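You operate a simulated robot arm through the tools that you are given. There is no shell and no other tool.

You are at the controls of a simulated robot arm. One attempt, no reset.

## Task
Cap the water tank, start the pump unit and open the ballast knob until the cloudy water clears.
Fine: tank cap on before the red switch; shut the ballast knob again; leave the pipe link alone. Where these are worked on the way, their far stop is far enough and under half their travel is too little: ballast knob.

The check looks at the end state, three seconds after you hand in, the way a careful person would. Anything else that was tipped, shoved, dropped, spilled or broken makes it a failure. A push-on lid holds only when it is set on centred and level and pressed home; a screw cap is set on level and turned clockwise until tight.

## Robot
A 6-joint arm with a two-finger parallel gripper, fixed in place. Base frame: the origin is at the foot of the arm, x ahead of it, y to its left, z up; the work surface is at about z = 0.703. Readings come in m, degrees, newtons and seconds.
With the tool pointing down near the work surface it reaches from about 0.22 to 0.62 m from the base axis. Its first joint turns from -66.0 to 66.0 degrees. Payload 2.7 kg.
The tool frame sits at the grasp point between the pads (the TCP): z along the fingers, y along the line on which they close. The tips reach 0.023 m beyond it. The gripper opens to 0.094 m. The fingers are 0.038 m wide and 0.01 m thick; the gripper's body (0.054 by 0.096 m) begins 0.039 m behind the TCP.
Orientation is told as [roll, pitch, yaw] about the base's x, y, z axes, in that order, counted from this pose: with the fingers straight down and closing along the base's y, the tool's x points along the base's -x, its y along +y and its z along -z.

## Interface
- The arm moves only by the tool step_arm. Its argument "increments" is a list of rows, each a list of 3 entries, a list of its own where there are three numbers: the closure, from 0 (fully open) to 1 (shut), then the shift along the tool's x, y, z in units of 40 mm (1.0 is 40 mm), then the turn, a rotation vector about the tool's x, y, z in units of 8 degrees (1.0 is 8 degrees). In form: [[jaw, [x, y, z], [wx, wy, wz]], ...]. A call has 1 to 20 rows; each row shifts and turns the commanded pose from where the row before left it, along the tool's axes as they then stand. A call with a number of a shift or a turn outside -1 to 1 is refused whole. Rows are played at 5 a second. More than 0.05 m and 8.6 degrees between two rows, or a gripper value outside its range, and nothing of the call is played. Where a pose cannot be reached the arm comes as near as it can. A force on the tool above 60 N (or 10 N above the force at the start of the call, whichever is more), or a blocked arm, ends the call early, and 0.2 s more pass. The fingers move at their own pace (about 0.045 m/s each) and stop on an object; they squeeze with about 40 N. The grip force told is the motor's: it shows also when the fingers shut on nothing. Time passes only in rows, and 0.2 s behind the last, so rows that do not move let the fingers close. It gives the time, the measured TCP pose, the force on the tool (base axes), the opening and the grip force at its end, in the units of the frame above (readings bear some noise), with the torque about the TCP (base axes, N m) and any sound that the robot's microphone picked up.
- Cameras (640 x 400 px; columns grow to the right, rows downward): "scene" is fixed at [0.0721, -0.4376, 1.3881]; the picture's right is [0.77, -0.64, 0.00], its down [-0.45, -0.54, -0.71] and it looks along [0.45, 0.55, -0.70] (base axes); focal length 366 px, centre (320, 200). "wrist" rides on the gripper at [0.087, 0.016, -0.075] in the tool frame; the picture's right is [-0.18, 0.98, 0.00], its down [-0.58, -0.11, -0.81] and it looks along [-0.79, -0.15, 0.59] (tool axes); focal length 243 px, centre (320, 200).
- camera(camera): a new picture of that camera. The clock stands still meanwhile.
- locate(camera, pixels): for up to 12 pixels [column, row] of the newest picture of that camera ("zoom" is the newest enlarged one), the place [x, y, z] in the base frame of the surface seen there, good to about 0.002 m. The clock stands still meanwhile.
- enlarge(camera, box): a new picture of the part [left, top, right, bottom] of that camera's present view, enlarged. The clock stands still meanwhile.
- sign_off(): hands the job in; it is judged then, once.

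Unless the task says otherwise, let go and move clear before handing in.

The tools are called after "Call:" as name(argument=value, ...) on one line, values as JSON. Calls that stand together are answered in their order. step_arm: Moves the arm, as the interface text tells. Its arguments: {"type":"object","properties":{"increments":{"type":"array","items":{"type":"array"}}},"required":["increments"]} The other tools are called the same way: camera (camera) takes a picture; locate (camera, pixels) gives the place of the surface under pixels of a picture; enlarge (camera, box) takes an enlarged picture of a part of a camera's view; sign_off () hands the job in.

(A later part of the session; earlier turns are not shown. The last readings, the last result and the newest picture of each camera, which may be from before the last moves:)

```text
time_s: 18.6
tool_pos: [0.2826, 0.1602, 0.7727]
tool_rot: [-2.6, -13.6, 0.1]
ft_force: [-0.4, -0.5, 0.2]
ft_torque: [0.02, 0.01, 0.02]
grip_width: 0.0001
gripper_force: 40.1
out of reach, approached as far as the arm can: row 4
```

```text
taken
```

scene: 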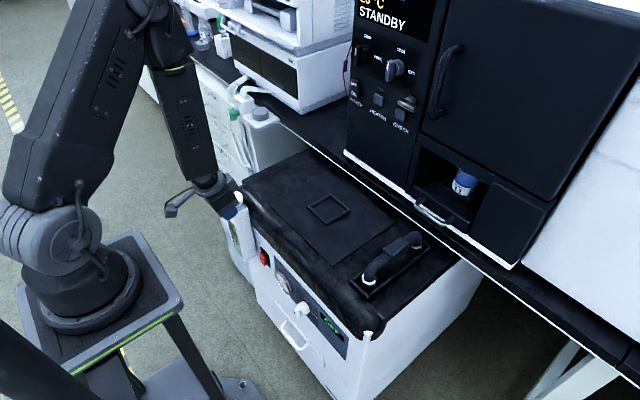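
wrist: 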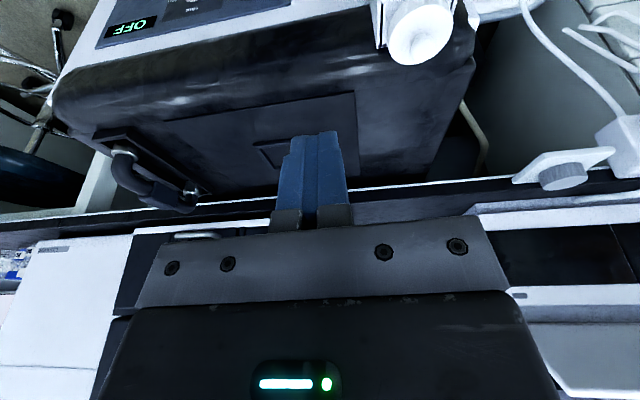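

The arm stops at about 14° of forward tilt: the forearm and tool are nearly in line (scene (185,60)–(220,195)), i.e. a straight wrist. I'll measure the arm's links to understand what poses it can take.

Call:
locate(camera="scene", pixels=[[45, 235], [75, 275], [60, 215], [75, 120], [140, 10], [165, 10], [170, 60], [185, 110], [200, 160], [213, 185], [228, 198], [170, 210]])

Call:
enlarge(camera="scene", box=[130, 110, 290, 210])

Call:
enlarge(camera="scene", box=[0, 0, 240, 150])

Call:
camera(camera="wrist")

```text
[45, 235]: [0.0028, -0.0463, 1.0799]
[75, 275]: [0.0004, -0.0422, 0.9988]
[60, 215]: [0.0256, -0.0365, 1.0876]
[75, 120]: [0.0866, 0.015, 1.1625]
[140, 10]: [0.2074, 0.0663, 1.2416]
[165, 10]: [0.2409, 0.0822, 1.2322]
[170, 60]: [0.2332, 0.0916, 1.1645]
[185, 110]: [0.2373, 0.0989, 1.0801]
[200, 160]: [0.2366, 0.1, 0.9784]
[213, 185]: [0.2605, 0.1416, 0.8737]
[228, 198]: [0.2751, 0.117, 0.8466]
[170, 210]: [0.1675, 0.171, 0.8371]
```

```text
4.00 times, centred on (210, 160) of scene
```

zoom: 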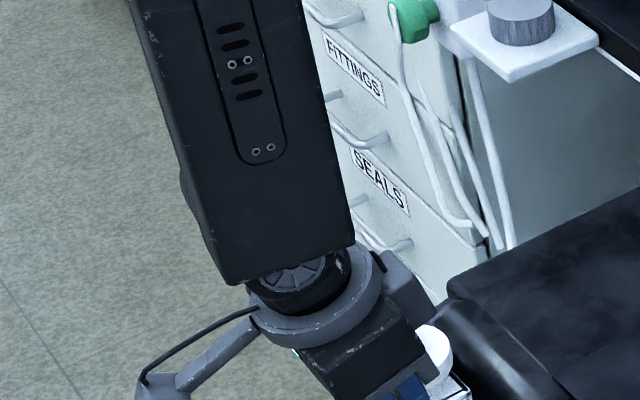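

```text
2.67 times, centred on (120, 75) of scene
```

zoom: 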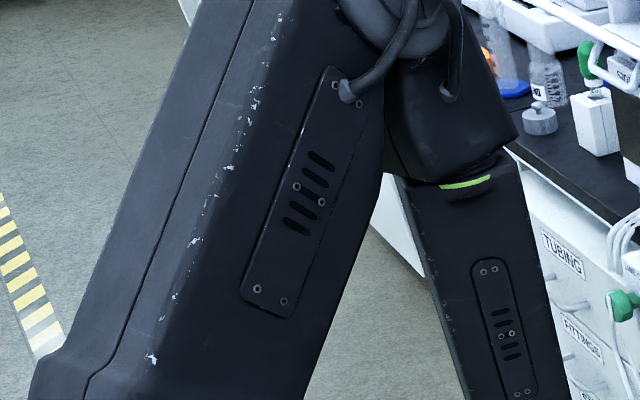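

```text
taken
```

wrist: 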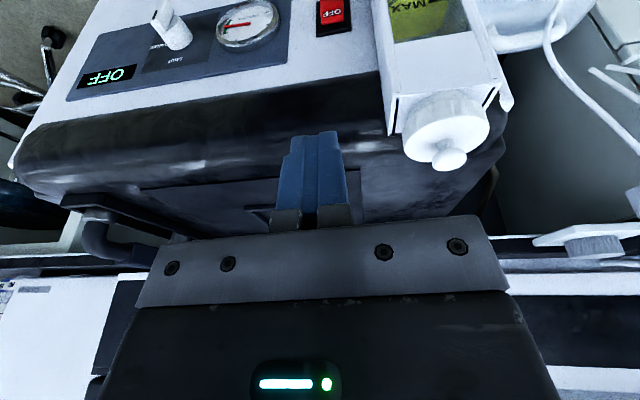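

The arm is a roll-pitch-roll wrist type and its arm plane is at ~30° yaw here, while I was tilting about the base Y axis, which runs into the wrist's straight position sideways. I'll turn the tool's yaw to line up with the arm plane (about 30°), then tilt in that plane.

Call:
step_arm(increments=[[1, [0, 0, 0], [0, 0.4, -0.9]], [1, [0, 0, 0], [0, 0.4, -0.9]], [1, [0, 0, 0], [0, 0, -0.9]], [1, [0, 0, 0], [0, 0, -0.9]], [1, [0, 0, 0], [0, 0, 0]]])

Call:
step_arm(increments=[[1, [0, 0, 0], [0, -0.5, 0]], [1, [0, 0, 0], [0, -0.5, 0]], [1, [0, 0, 0], [0, -0.5, 0]], [1, [0, 0, 0], [0, 0, 0]]])

```text
time_s: 19.8
tool_pos: [0.283, 0.1605, 0.7723]
tool_rot: [-5.9, -5.6, 28.8]
ft_force: [-0.2, -0.2, -0.8]
ft_torque: [0.0, 0.0, 0.02]
grip_width: 0.0001
gripper_force: 40.0
```

```text
time_s: 20.8
tool_pos: [0.2831, 0.1692, 0.7778]
tool_rot: [-6.6, -17.4, 29.8]
ft_force: [0.2, -1.2, 0.2]
ft_torque: [0.01, 0.01, -0.04]
grip_width: 0.0003
gripper_force: 40.6
out of reach, approached as far as the arm can: row 3
```

The wrist evidently swings around sideways near the straight position, and holding the tool's yaw fixed probably drives the last joint to its limit. I'll let the tool roll about its own axis (tool z) further and see whether tilt becomes possible.

Call:
step_arm(increments=[[1, [0, 0, 0], [0, 0, -1]], [1, [0, 0, 0], [0, 0, -1]], [1, [0, 0, 0], [0, 0, -1]], [1, [0, 0, 0], [0, 0, -1]], [1, [0, 0, 0], [0, 0, 0]]])

Call:
enlarge(camera="scene", box=[130, 110, 290, 210])

```text
time_s: 22.0
tool_pos: [0.2827, 0.1693, 0.7758]
tool_rot: [-14.8, -11.1, 62.5]
ft_force: [-0.4, 0.6, -0.5]
ft_torque: [0.0, 0.03, 0.01]
grip_width: 0.0001
gripper_force: 39.5
```

```text
4.00 times, centred on (210, 160) of scene
```

zoom: 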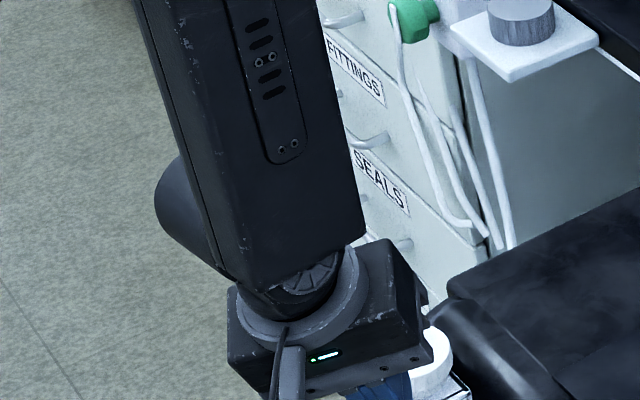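

The self-rotation was accepted (yaw 62°). Now I'll try tilting further outward along the arm plane from this twisted state.

Call:
step_arm(increments=[[1, [0, 0, 0], [0.32, -0.5, -0.2]], [1, [0, 0, 0], [0.32, -0.5, -0.2]], [1, [0, 0, 0], [0.32, -0.5, -0.2]], [1, [0, 0, 0], [0.32, -0.5, -0.2]], [1, [0, 0, 0], [0, 0, 0]]])

Call:
enlarge(camera="scene", box=[130, 110, 290, 210])

```text
time_s: 23.2
tool_pos: [0.269, 0.2328, 0.7946]
tool_rot: [-29.1, -23.6, 74.7]
ft_force: [0.0, -0.7, 0.6]
ft_torque: [-0.01, 0.02, 0.02]
grip_width: 0.0
gripper_force: 39.8
out of reach, approached as far as the arm can: row 1, 2, 3, 4
```

```text
4.00 times, centred on (210, 160) of scene
```

zoom: 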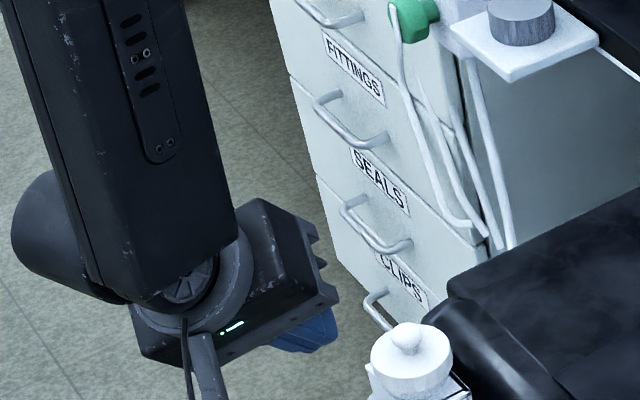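

That trade-off shifted the TCP sideways (still clear of the cap, no force), and shows the tool now tilts ~37° toward the front but with the wrist twisted. I'd rather go back to vertical, line the tool up exactly with the arm plane, and pass straight through; first I undo this tilt while moving back to y≈0.165.

Call:
step_arm(increments=[[1, [0.36, -0.244, -0.1], [-0.32, 0.5, 0.2]], [1, [0.36, -0.244, -0.1], [-0.32, 0.5, 0.2]], [1, [0.36, -0.244, -0.1], [-0.32, 0.5, 0.2]], [1, [0.36, -0.244, -0.1], [-0.32, 0.5, 0.2]], [1, [0, 0, 0], [0, 0, 0]]])

Call:
camera(camera="scene")

```text
time_s: 24.4
tool_pos: [0.2729, 0.1675, 0.8061]
tool_rot: [-14.6, -11.4, 62.5]
ft_force: [-0.7, 0.2, 0.3]
ft_torque: [-0.04, -0.02, 0.01]
grip_width: 0.0
gripper_force: 40.5
out of reach, approached as far as the arm can: row 1
```

```text
taken
```

scene: 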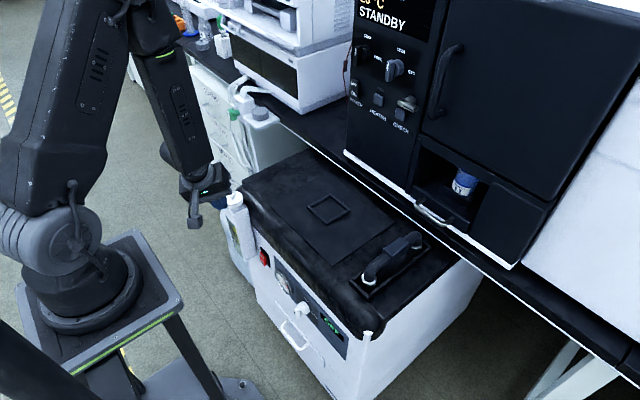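

I'm back at tilt ~18°. Now I'll bring the tool to vertical and then rotate its yaw to line up with the arm plane (~30°).

Call:
step_arm(increments=[[1, [0, 0, 0], [-0.456, 0.35, 0]], [1, [0, 0, 0], [-0.456, 0.35, 0]], [1, [0, 0, 0], [-0.456, 0.35, 0]], [1, [0, 0, 0], [-0.456, 0.35, 0]], [1, [0, 0, 0], [0, 0, 0]], [1, [0, 0, 0], [0, 0, 0]]])

```text
time_s: 25.8
tool_pos: [0.2517, 0.1616, 0.8029]
tool_rot: [-0.7, -1.2, 61.1]
ft_force: [0.0, -0.6, 0.3]
ft_torque: [0.0, 0.03, 0.02]
grip_width: 0.0
gripper_force: 39.8
out of reach, approached as far as the arm can: row 4
```

Nearly vertical now. I'll rotate the yaw back to about 32° (the arm-plane angle) and move slightly outward for room.

Call:
step_arm(increments=[[1, [0, 0, 0], [0, 0, 0.9]], [1, [0, 0, 0], [0, 0, 0.9]], [1, [0, 0, 0], [0, 0, 0.9]], [1, [0, 0, 0], [0, 0, 0.9]], [1, [0, 0, 0], [0, 0, 0]]])

Call:
enlarge(camera="scene", box=[130, 110, 290, 210])

```text
time_s: 27.0
tool_pos: [0.246, 0.1583, 0.801]
tool_rot: [0.4, -0.4, 32.2]
ft_force: [-0.4, 0.9, -0.5]
ft_torque: [0.0, 0.0, 0.01]
grip_width: 0.0002
gripper_force: 40.0
out of reach, approached as far as the arm can: row 1
```

```text
4.00 times, centred on (210, 160) of scene
```

zoom: 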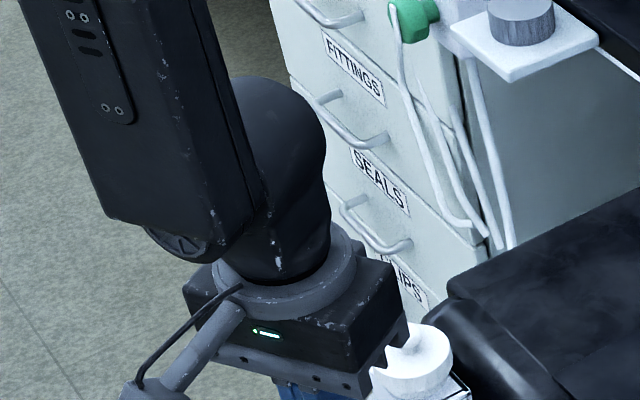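

The tool is now vertical, yaw 32° aligned with the arm plane, and the wrist is back in its normal form. I'll now tilt strictly in-plane (about tool y) in small steps and watch for deviations.

Call:
step_arm(increments=[[1, [-0.5, 0, 0.3], [0, 0, 0]], [1, [-0.25, 0, 0.3], [0, 0, 0]], [1, [0, 0, 0], [0, -0.5, 0]], [1, [0, 0, 0], [0, -0.5, 0]], [1, [0, 0, 0], [0, -0.5, 0]], [1, [0, 0, 0], [0, 0, 0]]])

Call:
enlarge(camera="scene", box=[130, 110, 290, 210])

```text
time_s: 28.4
tool_pos: [0.2803, 0.1699, 0.7762]
tool_rot: [0.5, -3.0, 32.2]
ft_force: [-1.0, 0.2, -0.5]
ft_torque: [0.0, -0.01, 0.0]
grip_width: 0.0
gripper_force: 39.6
out of reach, approached as far as the arm can: row 1, 3, 4, 5
```

```text
4.00 times, centred on (210, 160) of scene
```

zoom: 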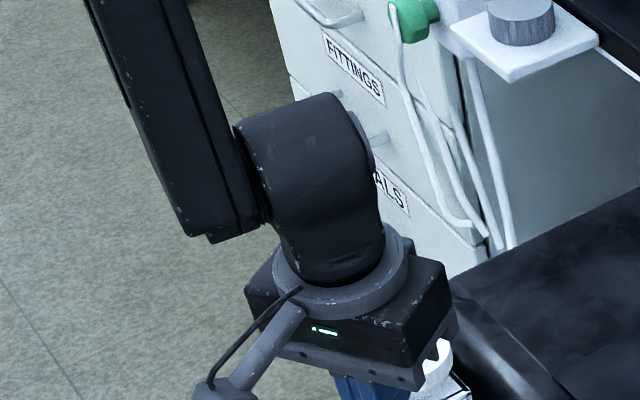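

The tilt stops at −3° even in-plane, which points to a joint limit of the pitch joint in this wrist form. Let me measure the forearm's direction and elbow location to work out the limit.

Call:
camera(camera="scene")

Call:
locate(camera="scene", pixels=[[160, 110], [170, 150], [180, 200], [165, 130], [175, 175], [150, 60], [140, 20], [178, 150], [190, 195], [200, 185], [205, 210], [212, 200]])

Call:
enlarge(camera="scene", box=[80, 0, 240, 100])

```text
taken
```

scene: 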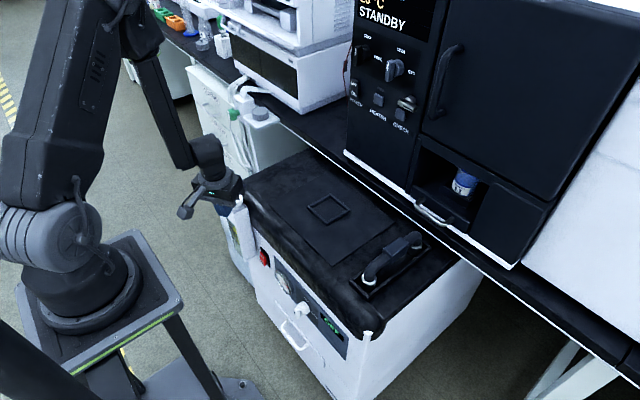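

```text
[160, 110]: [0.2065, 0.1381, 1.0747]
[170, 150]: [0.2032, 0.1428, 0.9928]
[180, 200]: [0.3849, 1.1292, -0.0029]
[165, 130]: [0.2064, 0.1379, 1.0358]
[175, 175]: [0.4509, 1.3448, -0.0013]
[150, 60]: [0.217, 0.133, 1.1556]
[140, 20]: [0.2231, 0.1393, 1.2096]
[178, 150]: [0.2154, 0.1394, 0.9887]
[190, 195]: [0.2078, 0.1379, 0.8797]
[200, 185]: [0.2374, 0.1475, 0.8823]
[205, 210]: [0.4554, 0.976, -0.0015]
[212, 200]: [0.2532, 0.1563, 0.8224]
```

```text
4.00 times, centred on (160, 50) of scene
```

zoom: 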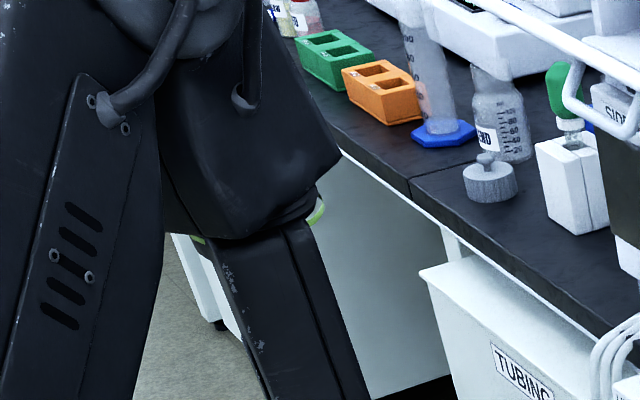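

The forearm is vertical and the tool parallel to it: I'm stuck at the wrist's singular alignment with the fourth joint twisted off-plane. I'll move out and up (where the wrist is well bent and untwists), with the tool yaw equal to the radial angle, then come back in-plane and tilt straight through.

Call:
step_arm(increments=[[1, [-0.4, 0, -0.6], [0, 0.35, 0]], [1, [-0.5, 0, -0.6], [0, 0, 0]], [1, [-0.6, 0, -0.6], [0, 0, 0]], [1, [-0.6, 0, -0.5], [0, 0, 0]], [1, [-0.6, 0, -0.3], [0, 0, 0]], [1, [-0.6, 0, 0], [0, 0, 0]], [1, [0, 0, 0], [0, 0, 0]]])

Call:
camera(camera="scene")

```text
time_s: 30.0
tool_pos: [0.3804, 0.2302, 0.8761]
tool_rot: [0.3, -3.2, 32.3]
ft_force: [0.1, -0.5, 0.4]
ft_torque: [0.01, 0.01, 0.01]
grip_width: 0.0002
gripper_force: 40.3
out of reach, approached as far as the arm can: row 1, 2
```

```text
taken
```

scene: 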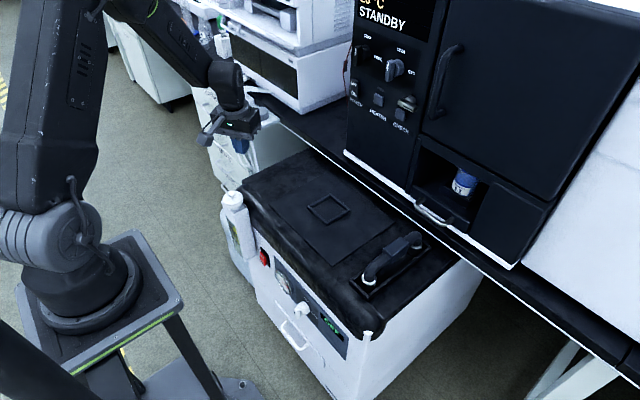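

Here the forearm tilts outward and the wrist is well bent. I'll fine-align the yaw to the arm plane (31.2°) and tilt in small steps in-plane.

Call:
step_arm(increments=[[1, [0, 0, 0], [0, 0, 0.14]], [1, [0, 0, 0], [0, -0.6, 0]], [1, [0, 0, 0], [0, -0.6, 0]], [1, [0, 0, 0], [0, -0.6, 0]], [1, [0, 0, 0], [0, -0.6, 0]], [1, [0, 0, 0], [0, 0, 0]]])

Call:
enlarge(camera="scene", box=[120, 40, 280, 140])

```text
time_s: 31.4
tool_pos: [0.3828, 0.2289, 0.8777]
tool_rot: [-0.1, -21.2, 31.0]
ft_force: [-0.3, 0.0, -0.5]
ft_torque: [0.01, 0.0, 0.04]
grip_width: 0.0
gripper_force: 40.1
out of reach, approached as far as the arm can: row 5
```

```text
4.00 times, centred on (200, 90) of scene
```

zoom: 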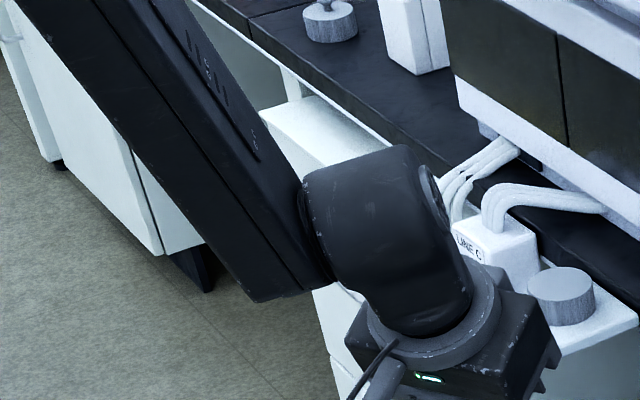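

The tilt reached −21° in-plane, then stopped again with no sideways twist, so this is a real joint limit. I'll measure the forearm's direction here to determine the limit angle.

Call:
camera(camera="scene")

Call:
locate(camera="scene", pixels=[[150, 40], [160, 60], [170, 80], [180, 100], [185, 108], [140, 20], [145, 50], [165, 95], [215, 90], [222, 110], [100, 10], [90, 15]])

```text
taken
```

scene: 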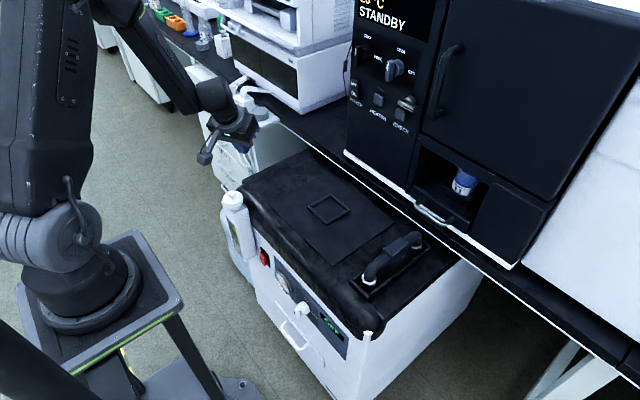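

```text
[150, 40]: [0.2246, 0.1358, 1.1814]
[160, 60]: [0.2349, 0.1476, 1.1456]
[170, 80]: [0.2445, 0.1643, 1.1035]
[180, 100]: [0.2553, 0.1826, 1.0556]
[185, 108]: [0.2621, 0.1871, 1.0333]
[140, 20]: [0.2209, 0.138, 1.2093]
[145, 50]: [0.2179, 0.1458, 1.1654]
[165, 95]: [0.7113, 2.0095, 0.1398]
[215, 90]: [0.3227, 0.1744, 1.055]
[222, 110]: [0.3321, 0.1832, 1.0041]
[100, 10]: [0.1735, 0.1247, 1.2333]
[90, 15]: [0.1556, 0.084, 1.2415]
```

The forearm (21.6°) and tool (21.2°) are parallel, so the wrist's pitch joint stops at zero: forward tilt needs the wrist rolled around via the side. Plan: make the tool vertical, yaw it to 90° (camera to −y), then tilt toward +x about tool x, which leads around the straight position with margin.

Call:
step_arm(increments=[[1, [0, 0, 0], [0, 0.66, 0]], [1, [0, 0, 0], [0, 0.66, 0]], [1, [0, 0, 0], [0, 0.66, 0]], [1, [0, 0, 0], [0, 0.66, 0]], [1, [0, 0, 0], [0, 0, -0.925]], [1, [0, 0, 0], [0, 0, -0.925]], [1, [0, 0, 0], [0, 0, -0.925]], [1, [0, 0, 0], [0, 0, -0.925]], [1, [0, 0, 0], [0, 0, -0.925]], [1, [0, 0, 0], [0, 0, -0.925]], [1, [0, 0, 0], [0, 0, -0.925]], [1, [0, 0, 0], [0, 0, -0.925]], [1, [0, 0, 0], [0, 0, 0]]])

```text
time_s: 34.2
tool_pos: [0.383, 0.227, 0.8777]
tool_rot: [-1.0, -1.0, 90.5]
ft_force: [-0.4, -0.6, 0.2]
ft_torque: [0.01, 0.01, -0.01]
grip_width: 0.0001
gripper_force: 39.9
```

The tool is vertical at yaw 90.5° with no reach problem. Now I'll tilt toward +x about the tool's x axis in 4° steps.

Call:
step_arm(increments=[[1, [0, 0, 0], [0.5, 0, 0]], [1, [0, 0, 0], [0.5, 0, 0]], [1, [0, 0, 0], [0.5, 0, 0]], [1, [0, 0, 0], [0.4, 0, 0]], [1, [0, 0, 0], [0.4, 0, 0]], [1, [0, 0, 0], [0.4, 0, 0]], [1, [0, 0, 0], [0.4, 0, 0]], [1, [0, 0, 0], [0.4, 0, 0]], [1, [0, 0, 0], [0, 0, 0]]])

Call:
camera(camera="scene")

```text
time_s: 36.2
tool_pos: [0.3851, 0.2273, 0.8776]
tool_rot: [-26.3, -0.3, 90.0]
ft_force: [-1.0, 0.3, -0.4]
ft_torque: [0.03, -0.03, 0.03]
grip_width: 0.0
gripper_force: 39.8
```

```text
taken
```

scene: 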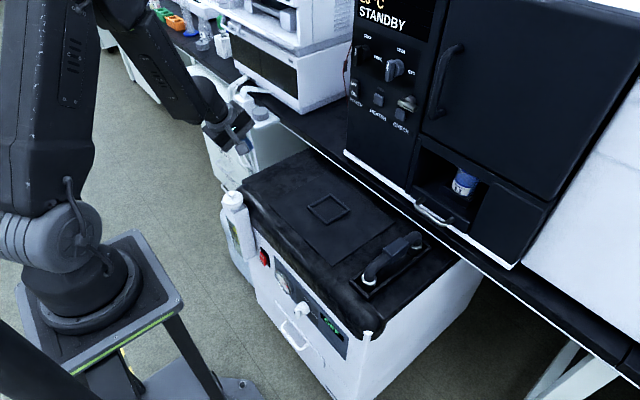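

It works: roll −26° at yaw 90° means the fingers now point forward-down toward +x, position kept. Continue to about 45°.

Call:
step_arm(increments=[[1, [0, 0, 0], [0.45, 0, 0]], [1, [0, 0, 0], [0.45, 0, 0]], [1, [0, 0, 0], [0.5, 0, 0]], [1, [0, 0, 0], [0.5, 0, 0]], [1, [0, 0, 0], [0.44, 0, 0]], [1, [0, 0, 0], [0, 0, 0]]])

Call:
enlarge(camera="scene", box=[120, 40, 280, 140])

```text
time_s: 37.6
tool_pos: [0.3827, 0.2293, 0.8779]
tool_rot: [-47.7, -1.0, 90.4]
ft_force: [-0.7, -0.2, 0.1]
ft_torque: [0.06, 0.03, 0.03]
grip_width: 0.0
gripper_force: 39.7
```

```text
4.00 times, centred on (200, 90) of scene
```

zoom: 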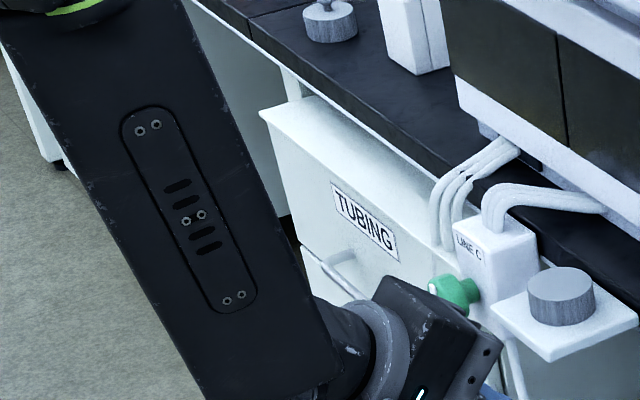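

Tilt is now 47.7°, position kept. I'll move toward a point in front of the panel: first to about (0.30, 0.15, 0.80), then (0.26, 0.15, 0.72).

Call:
step_arm(increments=[[1, [0.494, 0.71, -0.055], [0, 0, 0]], [1, [0.494, 0.71, -0.055], [0, 0, 0]], [1, [0.494, 0.71, -0.055], [0, 0, 0]], [1, [0.494, 0.71, -0.055], [0, 0, 0]], [1, [0, 0.717, 0.2], [0, 0, 0]], [1, [0, 0.717, 0.2], [0, 0, 0]], [1, [0, 0.717, 0.2], [0, 0, 0]], [1, [0, 0, 0], [0, 0, 0]]])

Call:
camera(camera="scene")

Call:
camera(camera="wrist")

```text
time_s: 39.4
tool_pos: [0.2597, 0.1511, 0.7176]
tool_rot: [-47.5, -1.0, 90.4]
ft_force: [-0.3, -0.7, 1.0]
ft_torque: [-0.02, -0.01, 0.02]
grip_width: 0.0
gripper_force: 40.5
```

```text
taken
```

scene: 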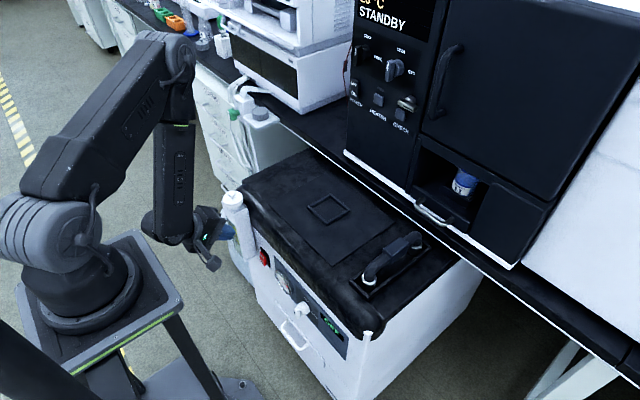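

```text
taken
```

wrist: 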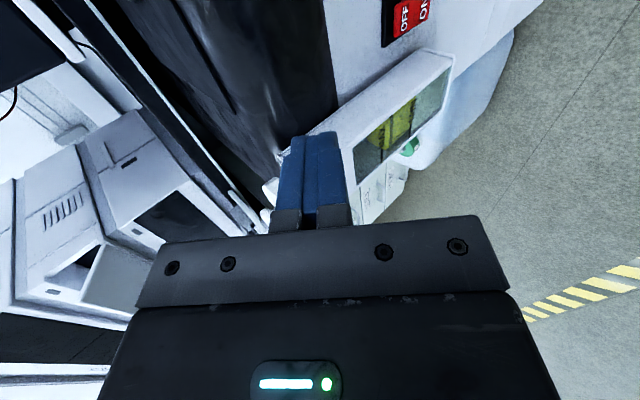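

The arm reached the point exactly; the wrist view shows the switch at (408,15) and the tank window (410,125). I'll lower to z≈0.56 in front of the panel.

Call:
step_arm(increments=[[1, [0, 0.77, 0.62], [0, 0, 0]], [1, [0, 0.77, 0.62], [0, 0, 0]], [1, [0, 0.77, 0.62], [0, 0, 0]], [1, [0, 0.77, 0.62], [0, 0, 0]], [1, [0, 0, 0], [0, 0, 0]]])

Call:
camera(camera="scene")

Call:
camera(camera="wrist")

```text
time_s: 40.6
tool_pos: [0.2495, 0.1536, 0.5606]
tool_rot: [-47.6, -0.9, 90.4]
ft_force: [-0.2, 0.1, 0.0]
ft_torque: [0.02, -0.02, -0.01]
grip_width: 0.0001
gripper_force: 39.9
```

```text
taken
```

scene: 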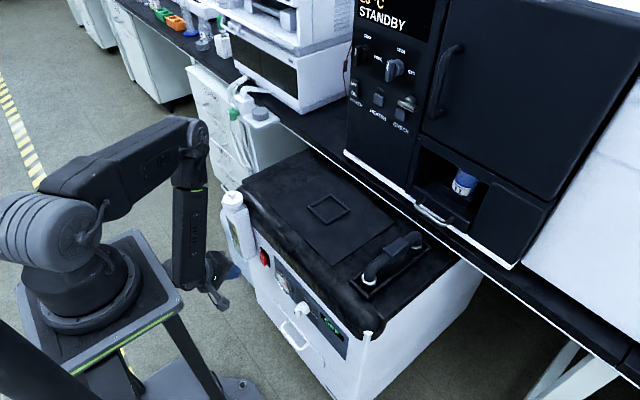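

```text
taken
```

wrist: 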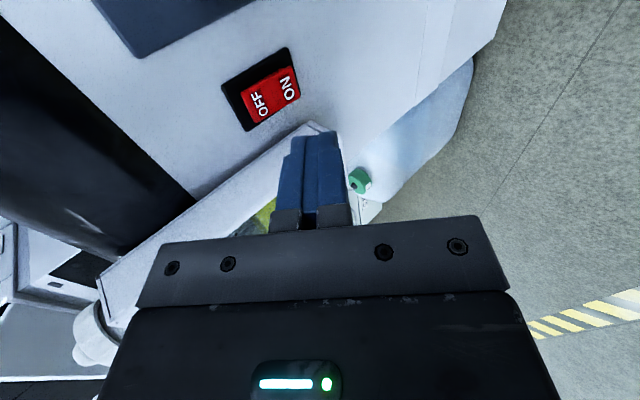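

The switch is now clearly in the wrist view: OFF at (258,103), ON at (288,87). I'll enlarge and locate it precisely.

Call:
enlarge(camera="wrist", box=[200, 40, 320, 140])

Call:
locate(camera="wrist", pixels=[[258, 103], [288, 87], [273, 94], [248, 95], [260, 120], [288, 65], [299, 98], [270, 75], [280, 110], [293, 84], [240, 70], [310, 110]])

```text
4.00 times, centred on (260, 90) of wrist
```

zoom: 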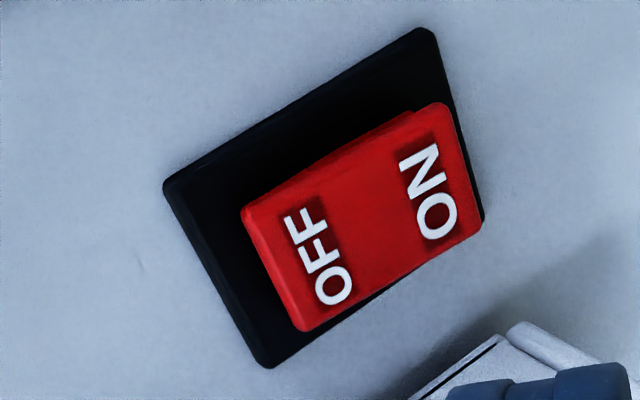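

```text
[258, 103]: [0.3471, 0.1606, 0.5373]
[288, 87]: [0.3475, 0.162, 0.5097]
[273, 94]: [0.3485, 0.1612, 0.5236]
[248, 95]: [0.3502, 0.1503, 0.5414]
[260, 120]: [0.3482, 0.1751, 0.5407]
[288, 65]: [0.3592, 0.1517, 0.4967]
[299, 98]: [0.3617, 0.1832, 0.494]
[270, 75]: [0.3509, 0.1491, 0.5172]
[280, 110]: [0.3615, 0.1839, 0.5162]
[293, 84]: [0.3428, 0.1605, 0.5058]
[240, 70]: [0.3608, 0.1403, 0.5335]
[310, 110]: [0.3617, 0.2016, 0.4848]
```

The rocker's ON half centres at about (0.344, 0.161, 0.507). With this tilt the leading fingertip edge is ~24 mm ahead of and ~8 mm below the TCP, so I'll go to TCP (0.300, 0.161, 0.516) first.

Call:
step_arm(increments=[[1, [-0.063, -0.006, 0.558], [0, 0, 0]], [1, [-0.063, -0.006, 0.558], [0, 0, 0]], [1, [-0.063, -0.006, 0.558], [0, 0, 0]], [1, [0, 0, 0], [0, 0, 0]], [1, [0, 0, 0], [0, 0, 0]]])

Call:
camera(camera="wrist")

Call:
enlarge(camera="scene", box=[200, 215, 320, 290])

```text
time_s: 41.8
tool_pos: [0.3017, 0.1616, 0.5156]
tool_rot: [-47.5, -0.9, 90.4]
ft_force: [-0.1, 0.4, -0.2]
ft_torque: [0.02, 0.01, 0.0]
grip_width: 0.0
gripper_force: 39.6
```

```text
taken
```

wrist: 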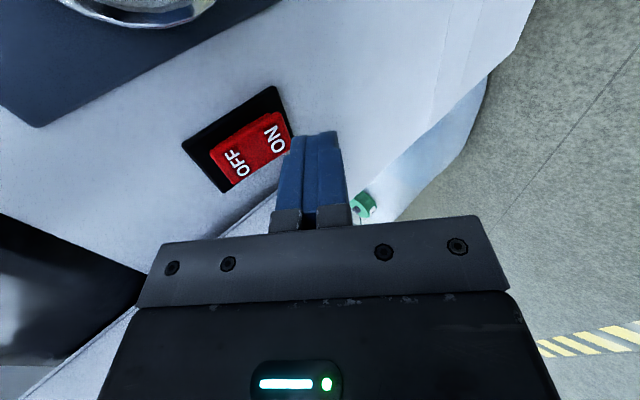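

```text
5.33 times, centred on (260, 252) of scene
```

zoom: 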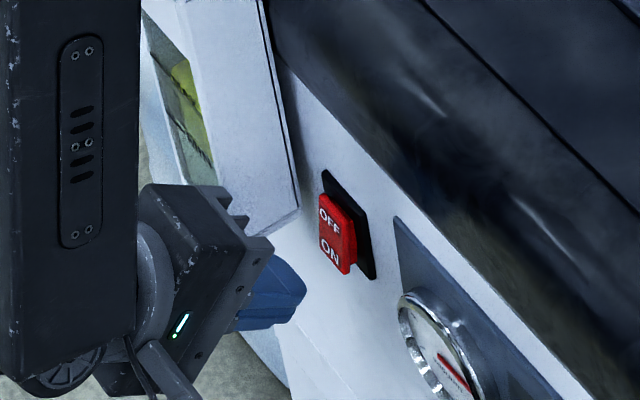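

The fingertips are just in front of and in line with the ON half. I'll advance in +x by small steps until contact, listening for a click.

Call:
step_arm(increments=[[1, [0, -0.135, 0.113], [0, 0, 0]], [1, [0, -0.135, 0.113], [0, 0, 0]], [1, [0, -0.05, 0.056], [0, 0, 0]], [1, [0, -0.05, 0.056], [0, 0, 0]], [1, [0, 0, 0], [0, 0, 0]]])

Call:
enlarge(camera="scene", box=[200, 215, 320, 290])

Call:
enlarge(camera="wrist", box=[180, 80, 340, 180])

```text
time_s: 43.0
tool_pos: [0.3209, 0.1624, 0.518]
tool_rot: [-47.6, -1.0, 90.4]
ft_force: [-0.4, -0.6, -0.3]
ft_torque: [0.03, -0.04, 0.0]
grip_width: 0.0002
gripper_force: 39.6
```

```text
5.33 times, centred on (260, 252) of scene
```

zoom: 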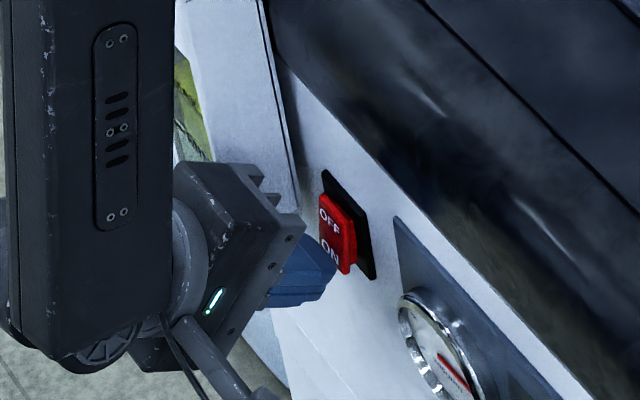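

```text
4.00 times, centred on (260, 130) of wrist
```

zoom: 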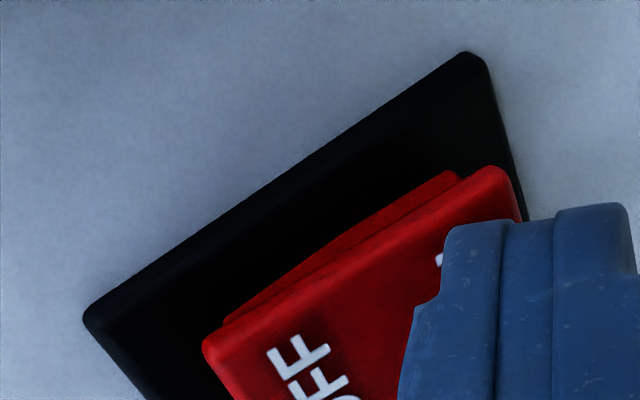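

Nearly touching, still no force, and the gripper body has ~15 mm to the tank. Keep advancing in 2 mm steps.

Call:
step_arm(increments=[[1, [0, -0.034, 0.037], [0, 0, 0]], [1, [0, -0.034, 0.037], [0, 0, 0]], [1, [0, -0.034, 0.037], [0, 0, 0]], [1, [0, 0, 0], [0, 0, 0]]])

Call:
enlarge(camera="wrist", box=[180, 80, 340, 180])

```text
time_s: 44.0
tool_pos: [0.3251, 0.1637, 0.5173]
tool_rot: [-47.3, -0.9, 90.6]
ft_force: [-14.3, 1.9, 8.6]
ft_torque: [-0.1, -0.07, -0.15]
grip_width: 0.0
gripper_force: 39.9
```

```text
4.00 times, centred on (260, 130) of wrist
```

zoom: 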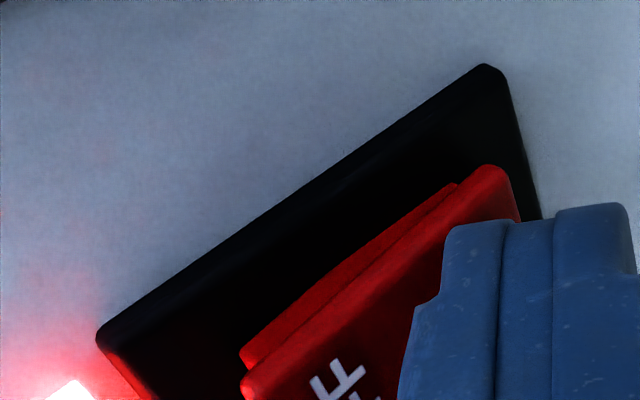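

There's −14 N in x now, and a red glow appeared at the lower left of the zoom. I'll look at the whole scene to see what lit up and whether the switch flipped.

Call:
camera(camera="wrist")

Call:
enlarge(camera="scene", box=[210, 220, 370, 320])

Call:
enlarge(camera="scene", box=[290, 290, 370, 340])

```text
taken
```

wrist: 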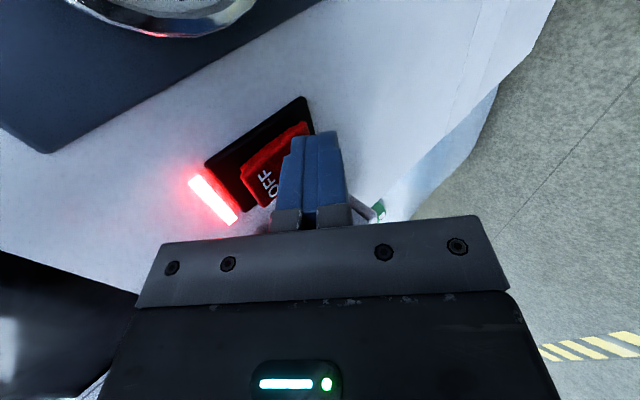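

```text
4.00 times, centred on (290, 270) of scene
```

zoom: 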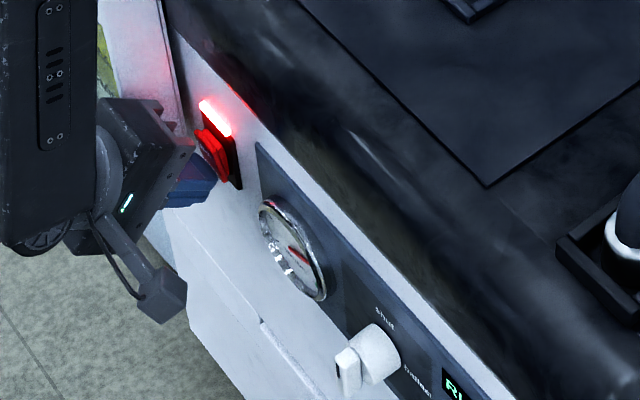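

```text
8.00 times, centred on (330, 315) of scene
```

zoom: 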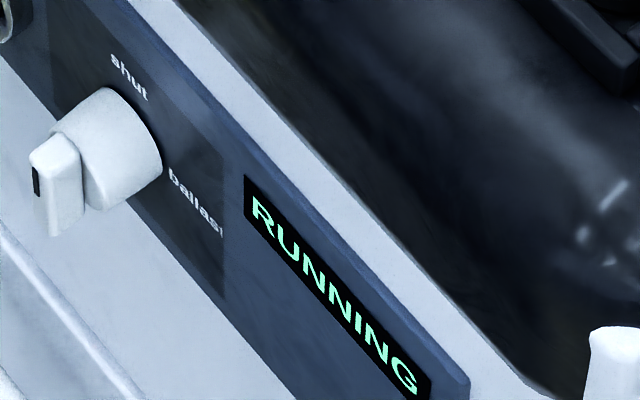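

The display now reads RUNNING and the lamp above the switch is lit, so the pump unit has started. I'll retract straight back and verify that the switch stays ON.

Call:
step_arm(increments=[[1, [0, 0.1, -0.11], [0, 0, 0]], [1, [0, 0.34, -0.37], [0, 0, 0]], [1, [0, 0.34, -0.37], [0, 0, 0]], [1, [0, 0.34, -0.37], [0, 0, 0]], [1, [0, 0, 0], [0, 0, 0]]])

Call:
enlarge(camera="scene", box=[210, 220, 370, 320])

Call:
camera(camera="wrist")

Call:
enlarge(camera="scene", box=[290, 290, 370, 340])

Call:
locate(camera="zoom", pixels=[[37, 180], [55, 150], [70, 190], [65, 225], [50, 200], [75, 150], [120, 110], [140, 170], [110, 200], [125, 140], [90, 120], [190, 200]])

```text
time_s: 45.2
tool_pos: [0.2596, 0.1627, 0.5171]
tool_rot: [-47.6, -1.0, 90.4]
ft_force: [0.4, 0.8, -0.2]
ft_torque: [-0.02, -0.01, 0.01]
grip_width: 0.0002
gripper_force: 39.6
```

```text
4.00 times, centred on (290, 270) of scene
```

zoom: 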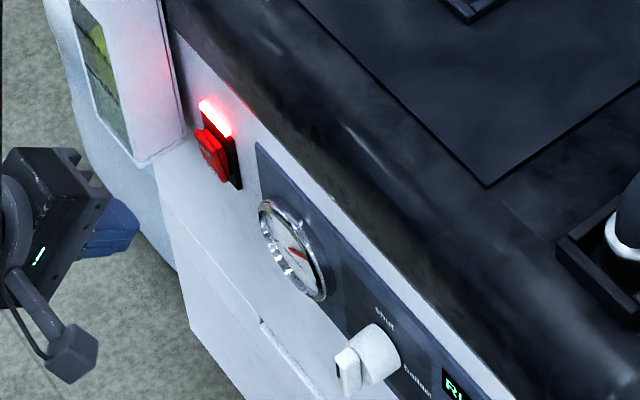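

```text
taken
```

wrist: 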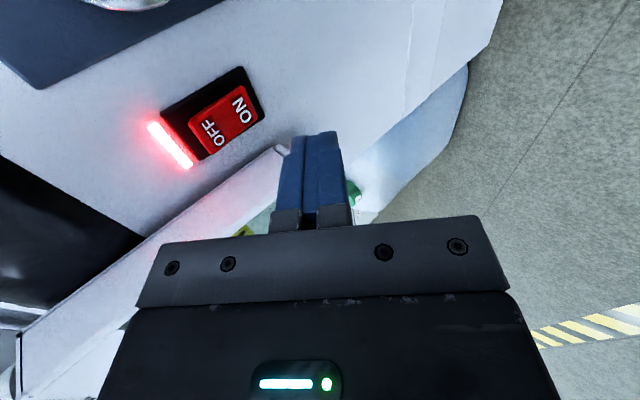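

```text
8.00 times, centred on (330, 315) of scene
```

zoom: 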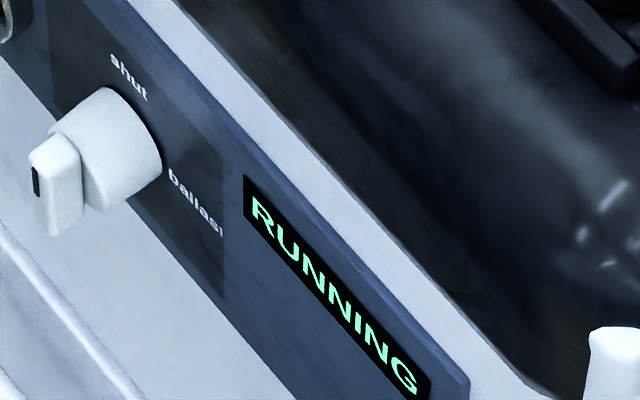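

```text
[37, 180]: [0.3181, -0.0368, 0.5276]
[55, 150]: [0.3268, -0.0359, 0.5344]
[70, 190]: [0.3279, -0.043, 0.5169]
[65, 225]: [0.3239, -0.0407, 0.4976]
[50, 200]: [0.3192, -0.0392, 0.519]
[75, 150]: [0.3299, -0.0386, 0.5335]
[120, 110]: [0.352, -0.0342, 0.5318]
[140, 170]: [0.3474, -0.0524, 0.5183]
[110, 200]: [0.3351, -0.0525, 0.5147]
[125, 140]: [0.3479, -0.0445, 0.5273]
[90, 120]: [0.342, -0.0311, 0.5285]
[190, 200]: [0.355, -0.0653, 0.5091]
```

The switch stays pressed at ON with the lamp lit and RUNNING displayed. The knob's wing is at x≈0.318–0.333, centred near (y −0.038, z 0.517), about ±20 mm tall; I'll move in front of it, swinging the tool's heading right by 50° as I go.

Call:
step_arm(increments=[[1, [0.54, -0.19, -0.175], [0, 0.578, 0.526]], [1, [0.537, -0.232, -0.132], [0, 0.578, 0.526]], [1, [0.527, -0.271, -0.089], [0, 0.578, 0.526]], [1, [0.511, -0.309, -0.047], [0, 0.578, 0.526]], [1, [0.489, -0.346, -0.006], [0, 0.578, 0.526]], [1, [0.462, -0.381, 0.032], [0, 0.578, 0.526]], [1, [0.428, -0.414, 0.068], [0, 0.578, 0.526]], [1, [0.39, -0.444, 0.101], [0, 0.578, 0.526]], [1, [0, 0, 0], [0, 0, 0]]])

Call:
camera(camera="scene")

Call:
camera(camera="wrist")

```text
time_s: 47.2
tool_pos: [0.2618, -0.0123, 0.5985]
tool_rot: [-46.9, -0.6, 40.4]
ft_force: [0.0, -1.1, 0.6]
ft_torque: [-0.02, -0.01, 0.01]
grip_width: 0.0001
gripper_force: 39.8
```

```text
taken
```

scene: 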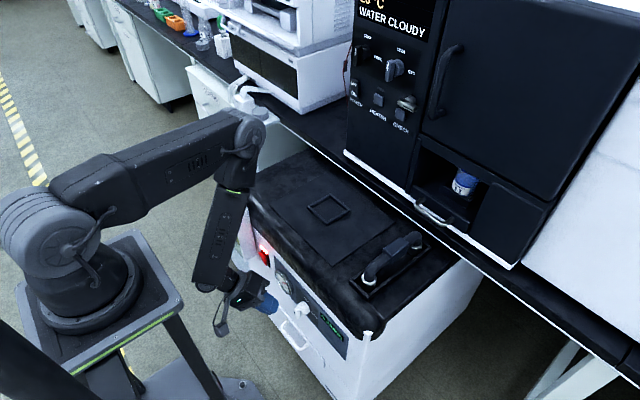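

```text
taken
```

wrist: 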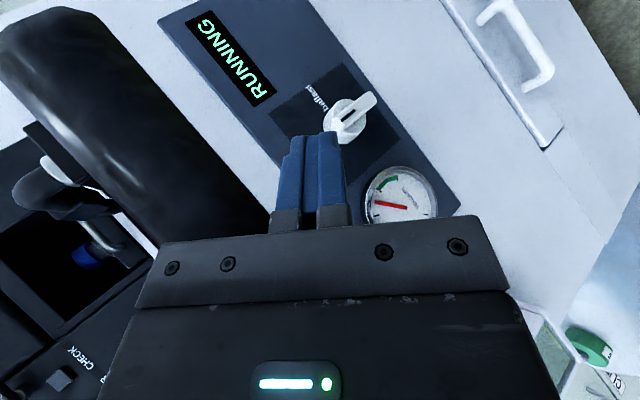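

The big display now reads "WATER CLOUDY", a handy status readout, and the wrist view shows the knob (347,115) and gauge (400,195). I'll measure the knob wing and gauge closely.

Call:
enlarge(camera="wrist", box=[290, 70, 410, 170])

Call:
locate(camera="wrist", pixels=[[370, 97], [360, 108], [350, 118], [345, 125], [340, 105], [352, 100], [330, 118], [335, 128], [365, 105], [400, 195], [437, 190], [370, 205]])

Call:
enlarge(camera="scene", box=[345, 0, 441, 60])

```text
4.00 times, centred on (350, 120) of wrist
```

zoom: 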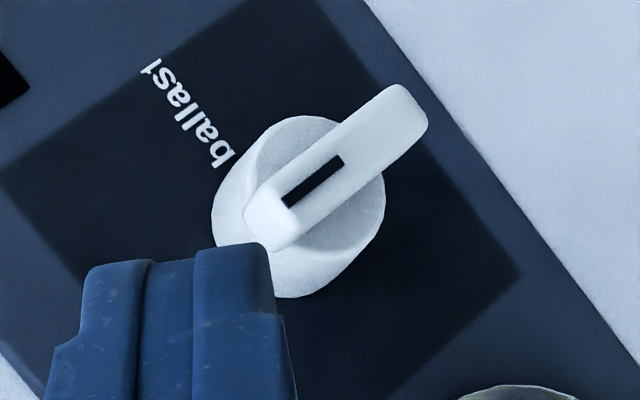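

```text
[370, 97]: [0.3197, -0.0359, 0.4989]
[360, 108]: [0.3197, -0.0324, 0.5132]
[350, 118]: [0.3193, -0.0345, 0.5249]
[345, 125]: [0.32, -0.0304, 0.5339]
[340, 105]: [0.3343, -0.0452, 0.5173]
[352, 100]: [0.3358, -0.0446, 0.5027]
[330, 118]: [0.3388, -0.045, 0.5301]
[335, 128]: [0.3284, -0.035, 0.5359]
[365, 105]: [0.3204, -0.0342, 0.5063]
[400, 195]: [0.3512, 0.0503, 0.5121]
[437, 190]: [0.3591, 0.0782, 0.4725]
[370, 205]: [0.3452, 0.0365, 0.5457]
```

```text
6.67 times, centred on (393, 30) of scene
```

zoom: 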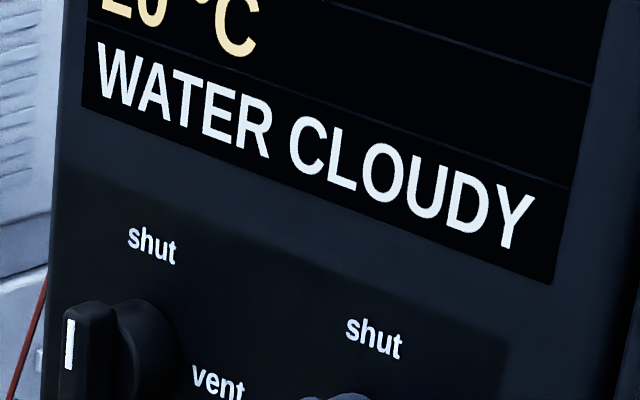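

The wing's front is at x≈0.3195, centred (y −0.034, z 0.517), vertical = shut; the cylinder behind it starts at x≈0.3345. I'll reorient so the closed fingers form a "stick" leaning down-right (tilt 40°, spin tool z by +40°) to push the wing from its left side.

Call:
step_arm(increments=[[1, [0, 0, 0], [-0.86, 0, 0]], [1, [0, 0, 0], [0, 0, 0.842]], [1, [0, 0, 0], [0, 0, 0.842]], [1, [0, 0, 0], [0, 0, 0.842]], [1, [0, 0, 0], [0, 0, 0.842]], [1, [0, 0, 0], [0, 0, 0.842]], [1, [0, 0, 0], [0, 0, 0.842]], [1, [0, 0, 0], [0, 0, 0]]])

Call:
camera(camera="wrist")

Call:
camera(camera="scene")

```text
time_s: 49.0
tool_pos: [0.2602, -0.0132, 0.5971]
tool_rot: [-32.2, -25.1, 7.0]
ft_force: [0.2, 0.1, 0.1]
ft_torque: [-0.01, -0.01, 0.01]
grip_width: 0.0
gripper_force: 39.8
```

```text
taken
```

wrist: 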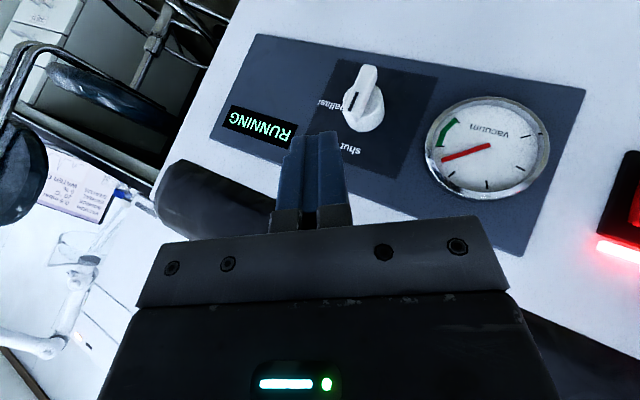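

```text
taken
```

scene: 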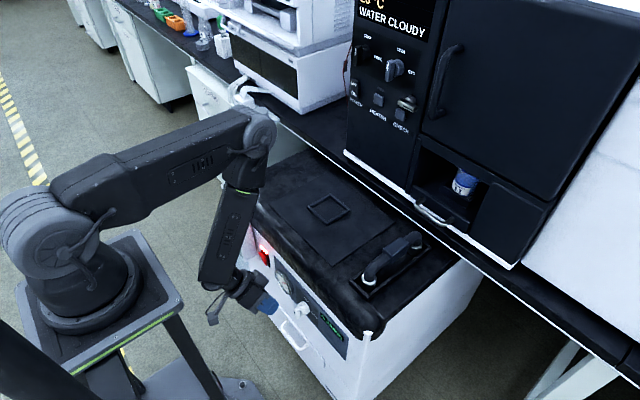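

Orientation reached as planned, and the wrist view shows knob, gauge and lamp. I'll bring the stick down to the left of the wing's upper half, still ~1 cm in front of it.

Call:
step_arm(increments=[[1, [0.003, 0.4, 0.382], [0, 0, 0]], [1, [0.003, 0.4, 0.382], [0, 0, 0]], [1, [0.003, 0.4, 0.382], [0, 0, 0]], [1, [0, 0, 0], [0, 0, 0]], [1, [0, 0, 0], [0, 0, 0]]])

Call:
camera(camera="wrist")

Call:
enlarge(camera="scene", box=[250, 270, 346, 330])

```text
time_s: 50.2
tool_pos: [0.2858, 0.0078, 0.5399]
tool_rot: [-32.2, -25.1, 7.2]
ft_force: [0.7, -0.4, -0.2]
ft_torque: [-0.02, -0.01, 0.02]
grip_width: 0.0001
gripper_force: 39.5
```

```text
taken
```

wrist: 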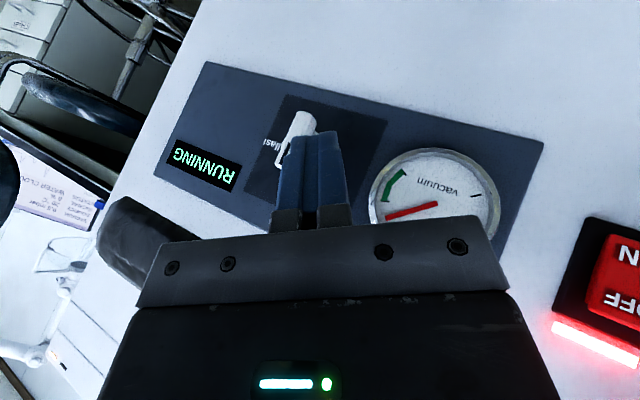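

```text
6.67 times, centred on (298, 300) of scene
```

zoom: 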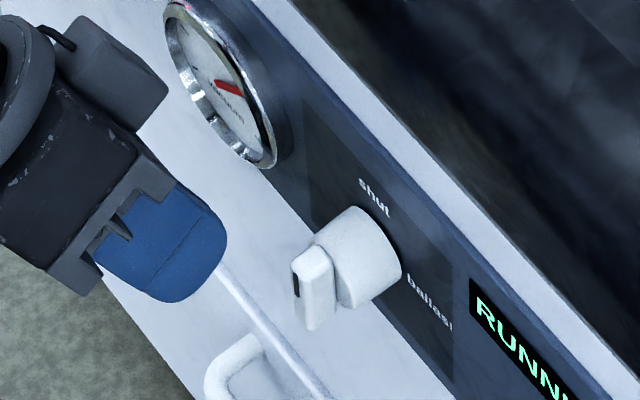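

The fingers are beside and in front of the knob. Now advance +x by 20 mm so the fingertips overlap the wing's depth, keeping to its left.

Call:
step_arm(increments=[[1, [-0.225, 0.03, 0.105], [0, 0, 0]], [1, [-0.225, 0.03, 0.105], [0, 0, 0]], [1, [0, 0, 0], [0, 0, 0]], [1, [0, 0, 0], [0, 0, 0]]])

Call:
enlarge(camera="wrist", box=[240, 70, 400, 170])

Call:
enlarge(camera="scene", box=[250, 270, 346, 330])

Call:
locate(camera="zoom", pixels=[[240, 260], [255, 230], [220, 280], [265, 200], [230, 200], [200, 270], [296, 290], [315, 255]])

```text
time_s: 51.2
tool_pos: [0.3065, 0.0076, 0.5404]
tool_rot: [-32.2, -25.1, 7.0]
ft_force: [-0.7, 0.2, -0.5]
ft_torque: [0.02, 0.02, -0.01]
grip_width: 0.0001
gripper_force: 40.0
```

```text
4.00 times, centred on (320, 120) of wrist
```

zoom: 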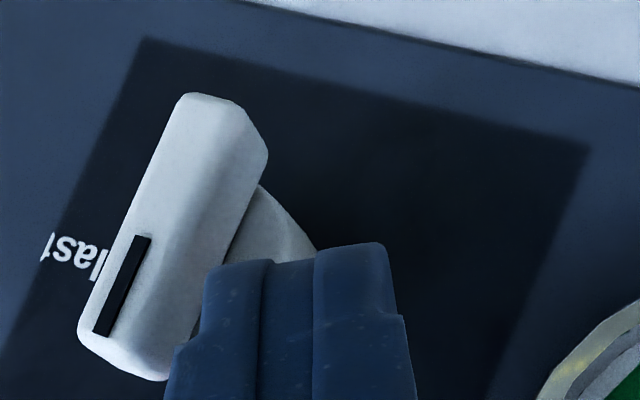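

```text
6.67 times, centred on (298, 300) of scene
```

zoom: 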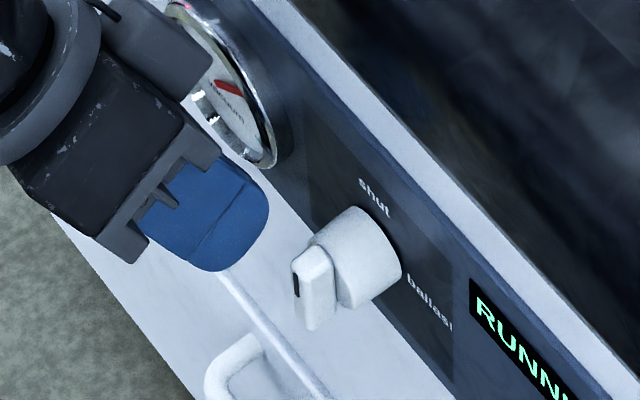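

```text
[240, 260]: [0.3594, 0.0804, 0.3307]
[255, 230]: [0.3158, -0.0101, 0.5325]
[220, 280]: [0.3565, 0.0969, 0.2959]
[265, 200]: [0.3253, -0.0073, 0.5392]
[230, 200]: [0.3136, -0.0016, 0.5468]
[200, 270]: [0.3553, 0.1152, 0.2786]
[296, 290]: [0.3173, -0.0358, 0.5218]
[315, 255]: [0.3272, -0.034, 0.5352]
```

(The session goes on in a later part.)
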